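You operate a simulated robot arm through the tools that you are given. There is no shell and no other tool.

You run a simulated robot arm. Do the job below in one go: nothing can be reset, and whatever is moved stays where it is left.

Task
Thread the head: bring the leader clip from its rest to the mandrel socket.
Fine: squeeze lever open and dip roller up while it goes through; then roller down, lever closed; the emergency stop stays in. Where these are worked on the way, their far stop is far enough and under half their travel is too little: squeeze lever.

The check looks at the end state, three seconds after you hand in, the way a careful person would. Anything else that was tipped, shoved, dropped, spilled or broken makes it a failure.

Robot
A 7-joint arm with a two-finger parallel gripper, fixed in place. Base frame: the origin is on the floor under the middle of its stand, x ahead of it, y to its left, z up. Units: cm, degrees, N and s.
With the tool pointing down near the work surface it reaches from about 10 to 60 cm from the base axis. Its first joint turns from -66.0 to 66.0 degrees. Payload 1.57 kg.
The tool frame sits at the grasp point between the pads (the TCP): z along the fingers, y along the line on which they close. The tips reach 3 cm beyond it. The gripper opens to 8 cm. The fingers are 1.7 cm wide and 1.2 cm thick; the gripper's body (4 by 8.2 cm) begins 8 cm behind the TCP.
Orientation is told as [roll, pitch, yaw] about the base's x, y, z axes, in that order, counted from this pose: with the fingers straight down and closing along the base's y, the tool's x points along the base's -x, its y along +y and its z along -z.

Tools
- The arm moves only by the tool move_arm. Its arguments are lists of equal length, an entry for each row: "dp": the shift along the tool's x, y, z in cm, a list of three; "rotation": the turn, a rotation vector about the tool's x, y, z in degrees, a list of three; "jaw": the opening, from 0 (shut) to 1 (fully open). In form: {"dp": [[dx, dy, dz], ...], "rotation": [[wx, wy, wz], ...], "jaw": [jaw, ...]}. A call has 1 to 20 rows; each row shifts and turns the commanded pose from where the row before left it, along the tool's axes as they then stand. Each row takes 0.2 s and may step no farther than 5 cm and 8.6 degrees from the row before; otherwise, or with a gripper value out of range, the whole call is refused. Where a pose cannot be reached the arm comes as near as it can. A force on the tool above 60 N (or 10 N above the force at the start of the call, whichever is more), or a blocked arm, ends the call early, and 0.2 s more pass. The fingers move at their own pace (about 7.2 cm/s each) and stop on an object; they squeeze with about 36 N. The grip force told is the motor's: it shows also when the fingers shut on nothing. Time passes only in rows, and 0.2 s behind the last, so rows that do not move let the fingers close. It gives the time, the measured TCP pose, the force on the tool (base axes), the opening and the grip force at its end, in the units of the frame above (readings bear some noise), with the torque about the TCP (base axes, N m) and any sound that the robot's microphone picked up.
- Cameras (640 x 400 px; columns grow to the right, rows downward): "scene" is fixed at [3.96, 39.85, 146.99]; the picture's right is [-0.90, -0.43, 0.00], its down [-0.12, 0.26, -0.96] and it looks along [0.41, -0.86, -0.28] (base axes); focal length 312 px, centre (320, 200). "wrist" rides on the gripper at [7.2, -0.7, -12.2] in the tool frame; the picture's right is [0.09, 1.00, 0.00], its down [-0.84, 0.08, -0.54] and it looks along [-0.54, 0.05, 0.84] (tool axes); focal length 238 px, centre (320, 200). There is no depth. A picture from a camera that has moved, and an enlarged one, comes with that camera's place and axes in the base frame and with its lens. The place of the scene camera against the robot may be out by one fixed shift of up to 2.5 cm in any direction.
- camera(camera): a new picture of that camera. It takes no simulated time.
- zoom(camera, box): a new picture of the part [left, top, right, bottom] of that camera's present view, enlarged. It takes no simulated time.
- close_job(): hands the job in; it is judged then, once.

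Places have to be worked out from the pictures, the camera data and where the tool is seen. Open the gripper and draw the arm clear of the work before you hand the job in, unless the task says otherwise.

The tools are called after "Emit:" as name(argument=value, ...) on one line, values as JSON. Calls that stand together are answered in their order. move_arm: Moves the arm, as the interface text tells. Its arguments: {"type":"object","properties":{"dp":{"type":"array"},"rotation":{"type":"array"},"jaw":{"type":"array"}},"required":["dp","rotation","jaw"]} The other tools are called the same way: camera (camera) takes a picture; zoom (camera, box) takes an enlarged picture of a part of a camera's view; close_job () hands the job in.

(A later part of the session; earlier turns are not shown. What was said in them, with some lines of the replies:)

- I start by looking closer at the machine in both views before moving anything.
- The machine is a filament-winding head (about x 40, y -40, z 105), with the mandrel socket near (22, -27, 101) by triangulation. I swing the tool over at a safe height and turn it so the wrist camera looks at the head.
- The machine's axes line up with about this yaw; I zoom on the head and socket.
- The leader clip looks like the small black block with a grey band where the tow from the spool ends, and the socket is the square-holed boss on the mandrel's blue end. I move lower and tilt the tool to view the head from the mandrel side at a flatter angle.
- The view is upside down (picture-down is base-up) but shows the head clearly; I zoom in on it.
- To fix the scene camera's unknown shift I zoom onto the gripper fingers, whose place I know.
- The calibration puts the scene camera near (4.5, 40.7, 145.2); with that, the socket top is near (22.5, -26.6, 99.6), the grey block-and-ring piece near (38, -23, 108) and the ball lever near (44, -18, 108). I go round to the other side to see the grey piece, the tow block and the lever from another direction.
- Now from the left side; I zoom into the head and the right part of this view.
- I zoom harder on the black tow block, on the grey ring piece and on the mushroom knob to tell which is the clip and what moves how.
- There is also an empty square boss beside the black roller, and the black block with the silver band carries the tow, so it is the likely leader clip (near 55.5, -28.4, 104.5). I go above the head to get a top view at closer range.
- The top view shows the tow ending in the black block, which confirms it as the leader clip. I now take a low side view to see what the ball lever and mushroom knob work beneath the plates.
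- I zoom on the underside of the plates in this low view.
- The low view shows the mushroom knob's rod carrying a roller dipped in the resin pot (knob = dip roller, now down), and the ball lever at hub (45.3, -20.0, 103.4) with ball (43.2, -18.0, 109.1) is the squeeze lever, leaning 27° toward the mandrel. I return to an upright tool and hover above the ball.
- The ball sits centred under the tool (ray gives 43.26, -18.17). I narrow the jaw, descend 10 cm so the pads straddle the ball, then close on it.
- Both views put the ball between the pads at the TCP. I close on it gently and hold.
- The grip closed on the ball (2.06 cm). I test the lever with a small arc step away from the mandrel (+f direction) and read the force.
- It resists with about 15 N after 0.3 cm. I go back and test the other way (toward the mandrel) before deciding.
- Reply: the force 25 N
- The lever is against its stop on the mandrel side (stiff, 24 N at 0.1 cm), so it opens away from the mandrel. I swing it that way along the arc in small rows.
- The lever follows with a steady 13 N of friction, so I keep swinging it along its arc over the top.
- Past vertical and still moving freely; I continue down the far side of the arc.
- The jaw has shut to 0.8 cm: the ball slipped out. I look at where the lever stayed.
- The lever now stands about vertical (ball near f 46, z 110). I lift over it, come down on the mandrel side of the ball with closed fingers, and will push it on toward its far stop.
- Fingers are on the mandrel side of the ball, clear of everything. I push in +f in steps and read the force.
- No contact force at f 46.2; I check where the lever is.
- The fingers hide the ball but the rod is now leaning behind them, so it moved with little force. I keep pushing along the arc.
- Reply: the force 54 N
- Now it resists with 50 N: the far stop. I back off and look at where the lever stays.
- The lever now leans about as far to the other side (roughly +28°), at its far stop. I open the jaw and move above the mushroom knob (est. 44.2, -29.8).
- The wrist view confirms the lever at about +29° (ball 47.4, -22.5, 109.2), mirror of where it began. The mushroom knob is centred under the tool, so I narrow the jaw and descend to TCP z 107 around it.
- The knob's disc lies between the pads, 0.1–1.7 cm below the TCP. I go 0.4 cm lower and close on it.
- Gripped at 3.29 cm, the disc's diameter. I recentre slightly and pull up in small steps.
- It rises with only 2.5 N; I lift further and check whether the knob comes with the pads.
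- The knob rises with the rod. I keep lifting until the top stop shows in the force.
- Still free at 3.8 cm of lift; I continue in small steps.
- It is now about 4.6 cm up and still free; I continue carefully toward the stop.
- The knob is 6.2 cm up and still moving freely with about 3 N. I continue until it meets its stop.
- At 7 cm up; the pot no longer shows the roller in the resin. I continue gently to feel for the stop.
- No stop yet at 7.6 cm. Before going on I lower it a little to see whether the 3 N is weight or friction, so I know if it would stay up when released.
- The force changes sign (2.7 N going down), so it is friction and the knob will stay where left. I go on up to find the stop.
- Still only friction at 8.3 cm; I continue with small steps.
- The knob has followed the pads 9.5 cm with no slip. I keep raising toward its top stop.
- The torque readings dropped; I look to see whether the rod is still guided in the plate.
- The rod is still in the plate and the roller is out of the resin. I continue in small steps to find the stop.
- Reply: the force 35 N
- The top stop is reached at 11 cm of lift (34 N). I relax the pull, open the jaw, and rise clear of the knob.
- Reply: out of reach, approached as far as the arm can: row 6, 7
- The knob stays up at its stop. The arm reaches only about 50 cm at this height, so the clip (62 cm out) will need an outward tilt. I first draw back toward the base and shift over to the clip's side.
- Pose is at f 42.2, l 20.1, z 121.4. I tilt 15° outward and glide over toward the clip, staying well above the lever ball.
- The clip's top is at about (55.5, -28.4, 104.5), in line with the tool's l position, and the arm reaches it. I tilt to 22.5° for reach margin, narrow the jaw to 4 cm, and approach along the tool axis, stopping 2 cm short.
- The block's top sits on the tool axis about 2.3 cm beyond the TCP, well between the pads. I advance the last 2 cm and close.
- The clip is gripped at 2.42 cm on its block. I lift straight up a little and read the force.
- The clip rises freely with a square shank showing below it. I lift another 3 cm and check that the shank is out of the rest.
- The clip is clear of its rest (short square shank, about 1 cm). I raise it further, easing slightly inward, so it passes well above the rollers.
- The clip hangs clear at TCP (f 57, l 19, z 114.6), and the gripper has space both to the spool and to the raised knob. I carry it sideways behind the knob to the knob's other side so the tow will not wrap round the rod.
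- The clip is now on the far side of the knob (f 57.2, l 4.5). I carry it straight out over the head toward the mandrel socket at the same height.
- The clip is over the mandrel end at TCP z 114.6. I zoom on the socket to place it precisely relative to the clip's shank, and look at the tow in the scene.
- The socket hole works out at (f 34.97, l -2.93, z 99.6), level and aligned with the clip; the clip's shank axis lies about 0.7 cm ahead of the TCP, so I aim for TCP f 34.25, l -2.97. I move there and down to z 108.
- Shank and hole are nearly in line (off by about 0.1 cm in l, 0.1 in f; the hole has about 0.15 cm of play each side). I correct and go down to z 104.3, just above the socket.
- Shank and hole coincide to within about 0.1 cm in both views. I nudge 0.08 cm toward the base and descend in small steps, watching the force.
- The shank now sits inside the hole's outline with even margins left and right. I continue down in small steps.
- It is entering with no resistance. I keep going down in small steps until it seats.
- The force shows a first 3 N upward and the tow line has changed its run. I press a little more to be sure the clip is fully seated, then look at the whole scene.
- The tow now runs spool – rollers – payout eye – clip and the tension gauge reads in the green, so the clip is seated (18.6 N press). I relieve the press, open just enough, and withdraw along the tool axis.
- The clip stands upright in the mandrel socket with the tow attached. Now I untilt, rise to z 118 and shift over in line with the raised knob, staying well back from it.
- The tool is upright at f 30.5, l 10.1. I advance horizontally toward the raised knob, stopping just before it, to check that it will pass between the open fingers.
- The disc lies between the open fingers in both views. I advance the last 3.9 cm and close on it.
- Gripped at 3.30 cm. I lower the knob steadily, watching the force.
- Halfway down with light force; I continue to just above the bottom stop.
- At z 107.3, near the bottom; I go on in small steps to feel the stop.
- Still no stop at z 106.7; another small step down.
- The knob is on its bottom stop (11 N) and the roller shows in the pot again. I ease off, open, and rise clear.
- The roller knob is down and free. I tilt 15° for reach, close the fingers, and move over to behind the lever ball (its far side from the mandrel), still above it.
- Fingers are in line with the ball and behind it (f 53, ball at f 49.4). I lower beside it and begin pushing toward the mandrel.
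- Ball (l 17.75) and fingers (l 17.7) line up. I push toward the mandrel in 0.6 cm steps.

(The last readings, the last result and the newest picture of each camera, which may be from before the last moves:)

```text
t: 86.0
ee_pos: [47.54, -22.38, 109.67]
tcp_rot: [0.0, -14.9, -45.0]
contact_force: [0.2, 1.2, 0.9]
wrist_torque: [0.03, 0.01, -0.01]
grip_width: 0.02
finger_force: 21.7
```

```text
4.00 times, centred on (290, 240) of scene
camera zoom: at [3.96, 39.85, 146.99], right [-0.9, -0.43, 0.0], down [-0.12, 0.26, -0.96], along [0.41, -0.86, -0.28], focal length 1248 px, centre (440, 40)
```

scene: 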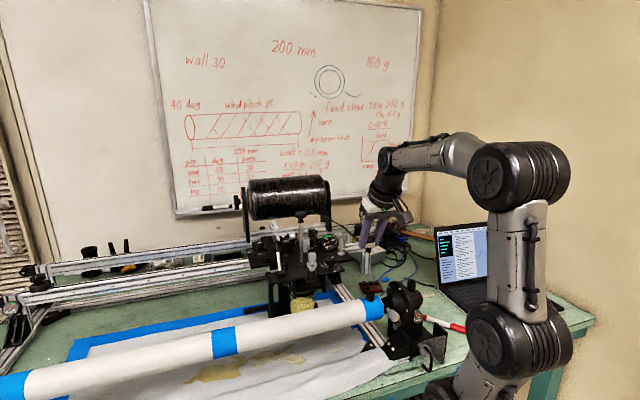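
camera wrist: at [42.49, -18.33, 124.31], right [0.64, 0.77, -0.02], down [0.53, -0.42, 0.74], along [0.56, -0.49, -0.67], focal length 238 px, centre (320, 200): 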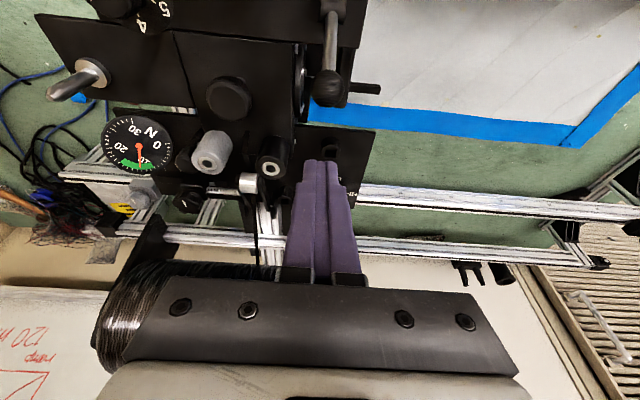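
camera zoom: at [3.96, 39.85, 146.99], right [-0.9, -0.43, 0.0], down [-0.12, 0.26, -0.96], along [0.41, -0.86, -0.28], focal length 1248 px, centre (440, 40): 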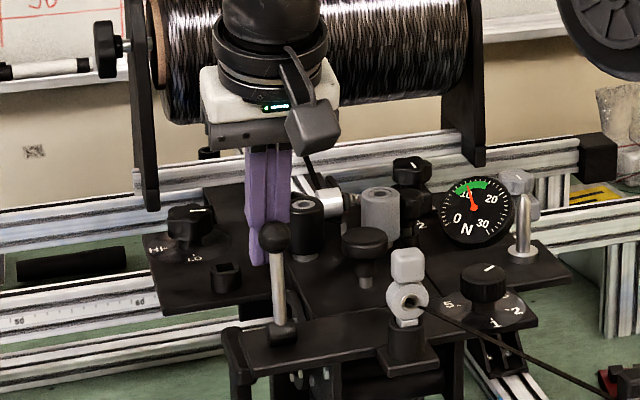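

The lever follows. I continue pushing toward its closed stop.

Emit:
move_arm(dp=[[0.58, 0, -0.155], [0.58, 0, -0.155], [0.58, 0, -0.155], [0.58, 0, -0.155], [0.58, 0, -0.155], [0, 0, 0]], rotation=[[0, 0, 0], [0, 0, 0], [0, 0, 0], [0, 0, 0], [0, 0, 0], [0, 0, 0]], jaw=[0, 0, 0, 0, 0, 0])

Emit:
zoom(camera="wrist", box=[250, 60, 400, 200])

```text
t: 87.4
ee_pos: [45.39, -20.3, 109.71]
tcp_rot: [0.0, -15.1, -45.0]
contact_force: [0.1, -0.6, 0.5]
wrist_torque: [-0.03, 0.01, 0.01]
grip_width: 0.02
finger_force: 21.2
```

```text
2.86 times, centred on (325, 130) of wrist
camera zoom: at [37.84, -13.62, 119.59], right [0.64, 0.77, -0.02], down [0.53, -0.42, 0.74], along [0.56, -0.49, -0.67], focal length 681 px, centre (306, 400)
```

zoom: 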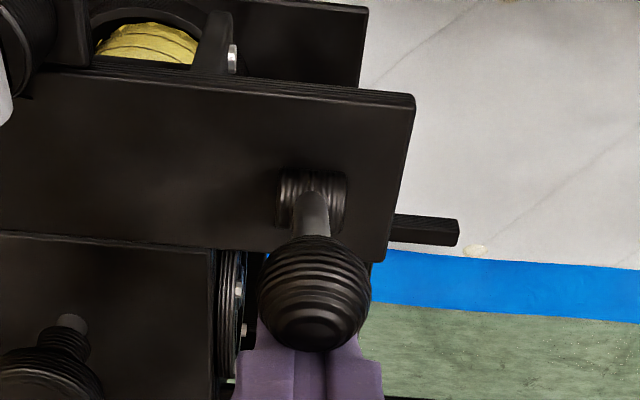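

The lever is past vertical toward the mandrel. I keep on in smaller steps until the closed stop answers.

Emit:
move_arm(dp=[[0.48, 0, -0.13], [0.48, 0, -0.13], [0, 0, 0]], rotation=[[0, 0, 0], [0, 0, 0], [0, 0, 0]], jaw=[0, 0, 0])

Emit:
zoom(camera="wrist", box=[250, 60, 400, 200])

```text
t: 88.2
ee_pos: [44.68, -19.6, 109.73]
tcp_rot: [0.0, -14.9, -44.9]
contact_force: [0.3, -0.1, 1.2]
wrist_torque: [0.0, 0.02, -0.02]
grip_width: 0.0
finger_force: 21.3
```

```text
2.86 times, centred on (325, 130) of wrist
camera zoom: at [37.12, -12.88, 119.58], right [0.64, 0.77, -0.02], down [0.53, -0.42, 0.74], along [0.56, -0.49, -0.67], focal length 681 px, centre (306, 400)
```

zoom: 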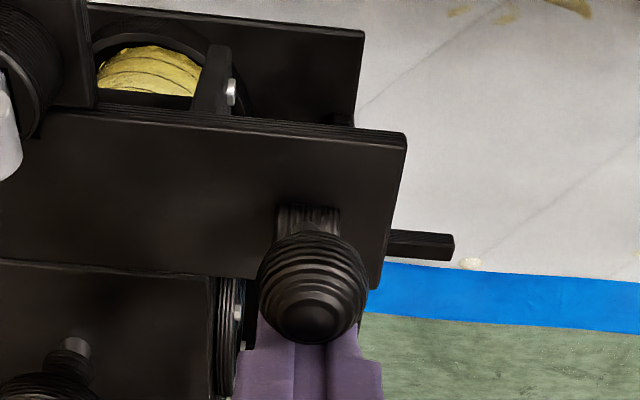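

At f 45.45, near the expected stop. I push on gently until the force shows it.

Emit:
move_arm(dp=[[0.34, 0, -0.09], [0.34, 0, -0.09], [0, 0, 0]], rotation=[[0, 0, 0], [0, 0, 0], [0, 0, 0]], jaw=[0, 0, 0])

```text
t: 89.0
ee_pos: [44.35, -19.31, 109.74]
tcp_rot: [0.2, -15.5, -45.1]
contact_force: [16.7, -17.0, -0.2]
wrist_torque: [-0.31, -0.2, -0.03]
grip_width: 0.0
finger_force: 21.0
```

A sustained 24 N shows the closed stop, at the place expected. I press 0.2 cm more to confirm, then back off and look.

Emit:
move_arm(dp=[[0.2, 0, -0.05], [0, 0, 0], [-1.2, 0, 0.3], [-1.5, 0, 0.4], [0, 0, -3.5], [0, 0, -4.0], [0, 0, 0]], rotation=[[0, 0, 0], [0, 0, 0], [0, 0, 0], [0, 0, 0], [0, 0, 0], [0, 0, 0], [0, 0, 0]], jaw=[0, 0, 0, 0, 0, 0, 0])

Emit:
zoom(camera="wrist", box=[220, 60, 420, 220])

Emit:
zoom(camera="scene", box=[230, 190, 350, 290])

```text
t: 90.6
ee_pos: [44.64, -19.65, 117.0]
tcp_rot: [0.0, -14.9, -45.0]
contact_force: [0.1, -0.5, 0.3]
wrist_torque: [0.0, -0.01, -0.04]
grip_width: 0.0
finger_force: 21.1
```

```text
2.50 times, centred on (320, 140) of wrist
camera zoom: at [37.1, -12.87, 126.88], right [0.64, 0.77, -0.02], down [0.53, -0.42, 0.74], along [0.56, -0.49, -0.67], focal length 596 px, centre (320, 350)
```

zoom: 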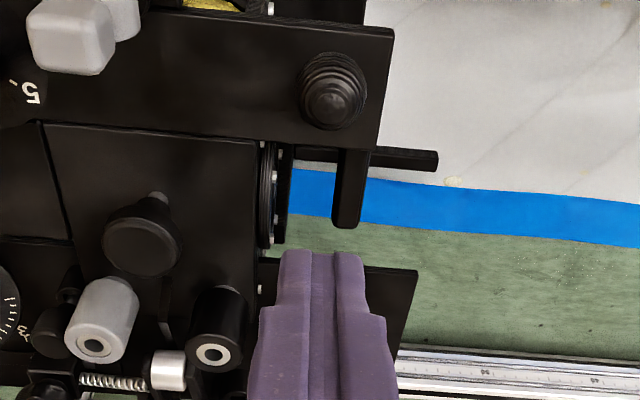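

```text
4.00 times, centred on (290, 240) of scene
camera zoom: at [3.96, 39.85, 146.99], right [-0.9, -0.43, 0.0], down [-0.12, 0.26, -0.96], along [0.41, -0.86, -0.28], focal length 1248 px, centre (440, 40)
```

zoom: 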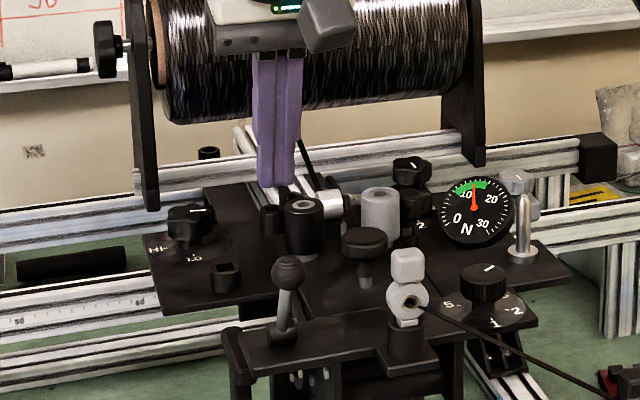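

The ball is back exactly where it started (closed), the knob is down, and the gauge sits in the green. I open the gripper and draw the arm back clear toward its starting place.

Emit:
move_arm(dp=[[0, 0, 0], [0, 0, 0], [2.0, 0, -2.0], [4.0, 0, -1.5], [4.0, 0, -1.5], [4.0, 0, -2.0], [4.0, 0, -3.0], [2.0, 0, -3.0], [0, 0, 0]], rotation=[[0, 7.5, 0], [0, 7.5, 0], [0, 0, 0], [0, 0, 0], [0, 0, 0], [0, 0, 0], [0, 0, 0], [0, 0, 0], [0, 0, 0]], jaw=[0, 0, 0, 0, 0.5, 1, 1, 1, 1])

Emit:
camera(camera="scene")

Emit:
camera(camera="wrist")

Emit:
zoom(camera="scene", box=[230, 200, 430, 350])

```text
t: 92.6
ee_pos: [30.44, -5.39, 129.82]
tcp_rot: [0.1, 0.1, -45.0]
contact_force: [0.5, 0.0, 0.0]
wrist_torque: [-0.01, 0.03, 0.0]
grip_width: 8.0
finger_force: 0.0
```

```text
taken
```

scene: 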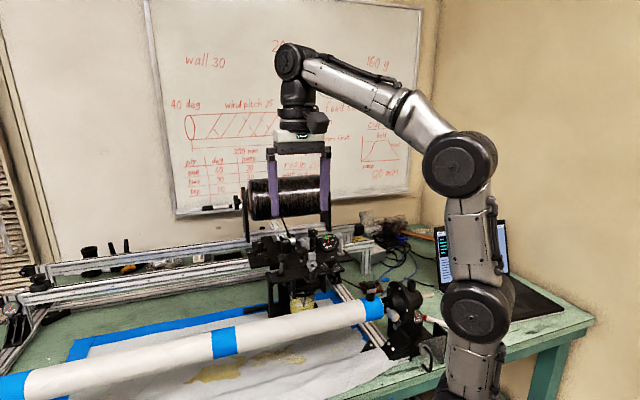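

```text
taken
camera wrist: at [25.03, -0.78, 142.04], right [0.64, 0.77, 0.0], down [0.65, -0.54, 0.54], along [0.42, -0.35, -0.84], focal length 238 px, centre (320, 200)
```

wrist: 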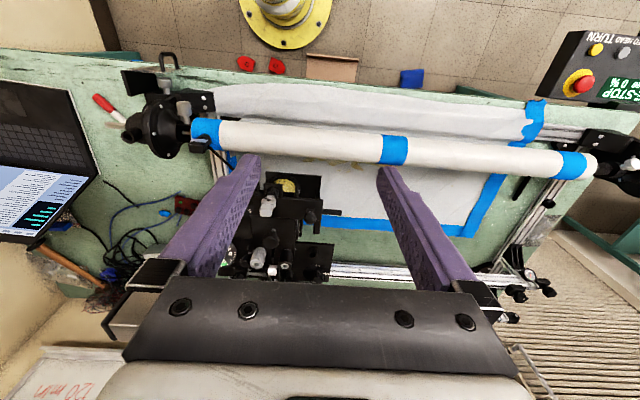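

```text
2.67 times, centred on (330, 275) of scene
camera zoom: at [3.96, 39.85, 146.99], right [-0.9, -0.43, 0.0], down [-0.12, 0.26, -0.96], along [0.41, -0.86, -0.28], focal length 832 px, centre (293, 0)
```

zoom: 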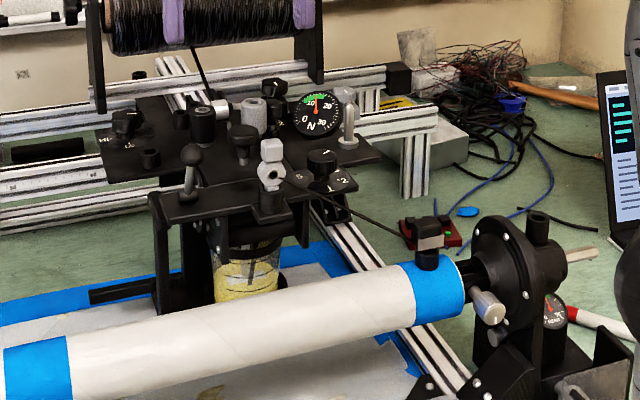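

The clip, knob and lever look right and the console still shows E-STOP. I compare the same zoom as at the start to confirm lever, roller and the rest before handing in.

Emit:
zoom(camera="scene", box=[240, 220, 360, 310])

Emit:
zoom(camera="scene", box=[340, 260, 460, 350])

Emit:
zoom(camera="wrist", box=[540, 20, 640, 110])

```text
4.44 times, centred on (300, 265) of scene
camera zoom: at [3.96, 39.85, 146.99], right [-0.9, -0.43, 0.0], down [-0.12, 0.26, -0.96], along [0.41, -0.86, -0.28], focal length 1386 px, centre (409, -89)
```

zoom: 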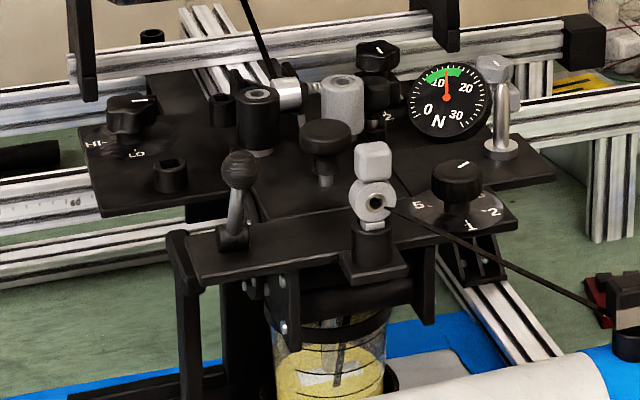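

```text
4.44 times, centred on (400, 305) of scene
camera zoom: at [3.96, 39.85, 146.99], right [-0.9, -0.43, 0.0], down [-0.12, 0.26, -0.96], along [0.41, -0.86, -0.28], focal length 1386 px, centre (-36, -267)
```

zoom: 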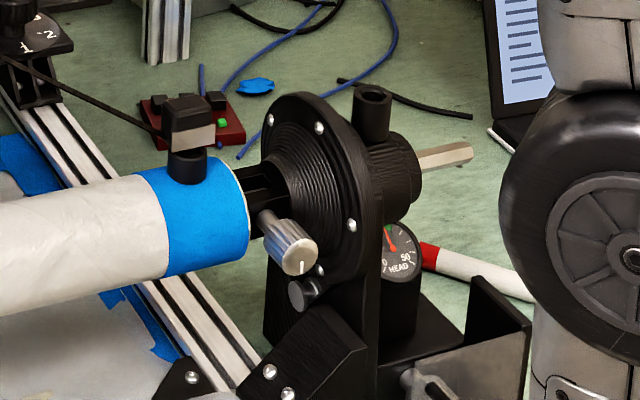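

```text
4.44 times, centred on (590, 65) of wrist
camera zoom: at [25.03, -0.78, 142.04], right [0.64, 0.77, 0.0], down [0.65, -0.54, 0.54], along [0.42, -0.35, -0.84], focal length 1059 px, centre (-880, 800)
```

zoom: 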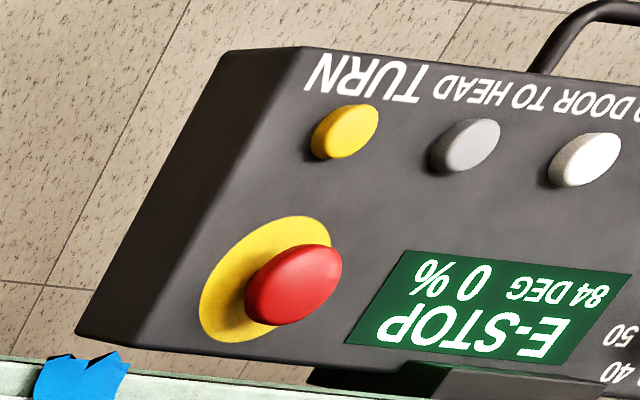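

Compared with the first pictures, the lever ball, the knob and the other controls are all where they began. The clip stands seated in the mandrel socket with the tow run through the eye, and the console still shows E-STOP. The gripper is open and clear, so I hand the job in.

Emit:
close_job()

```text
The job is handed in.
```

The head is threaded: the leader clip is seated in the mandrel socket, and the tow runs from the spool through the head and payout eye to it. The job is handed in; I haven't seen a verdict.

- **Squeeze lever:** I pushed it open to its far stop before the clip moved. It is closed again and sits where it began. The ball slipped out of the gripper once partway, so I finished opening it by pushing with closed fingers.
- **Dip roller:** it was up at its top stop while the clip went through, about 11 cm of travel. It is now down on its bottom stop.
- **Clip:** it went into the socket without resistance and seated firmly, standing upright. The tension gauge then read in the green.
- **Emergency stop:** I did not touch it, and the console still shows E-STOP.

In the last pictures nothing else looks moved, and the arm is drawn back with the gripper open.
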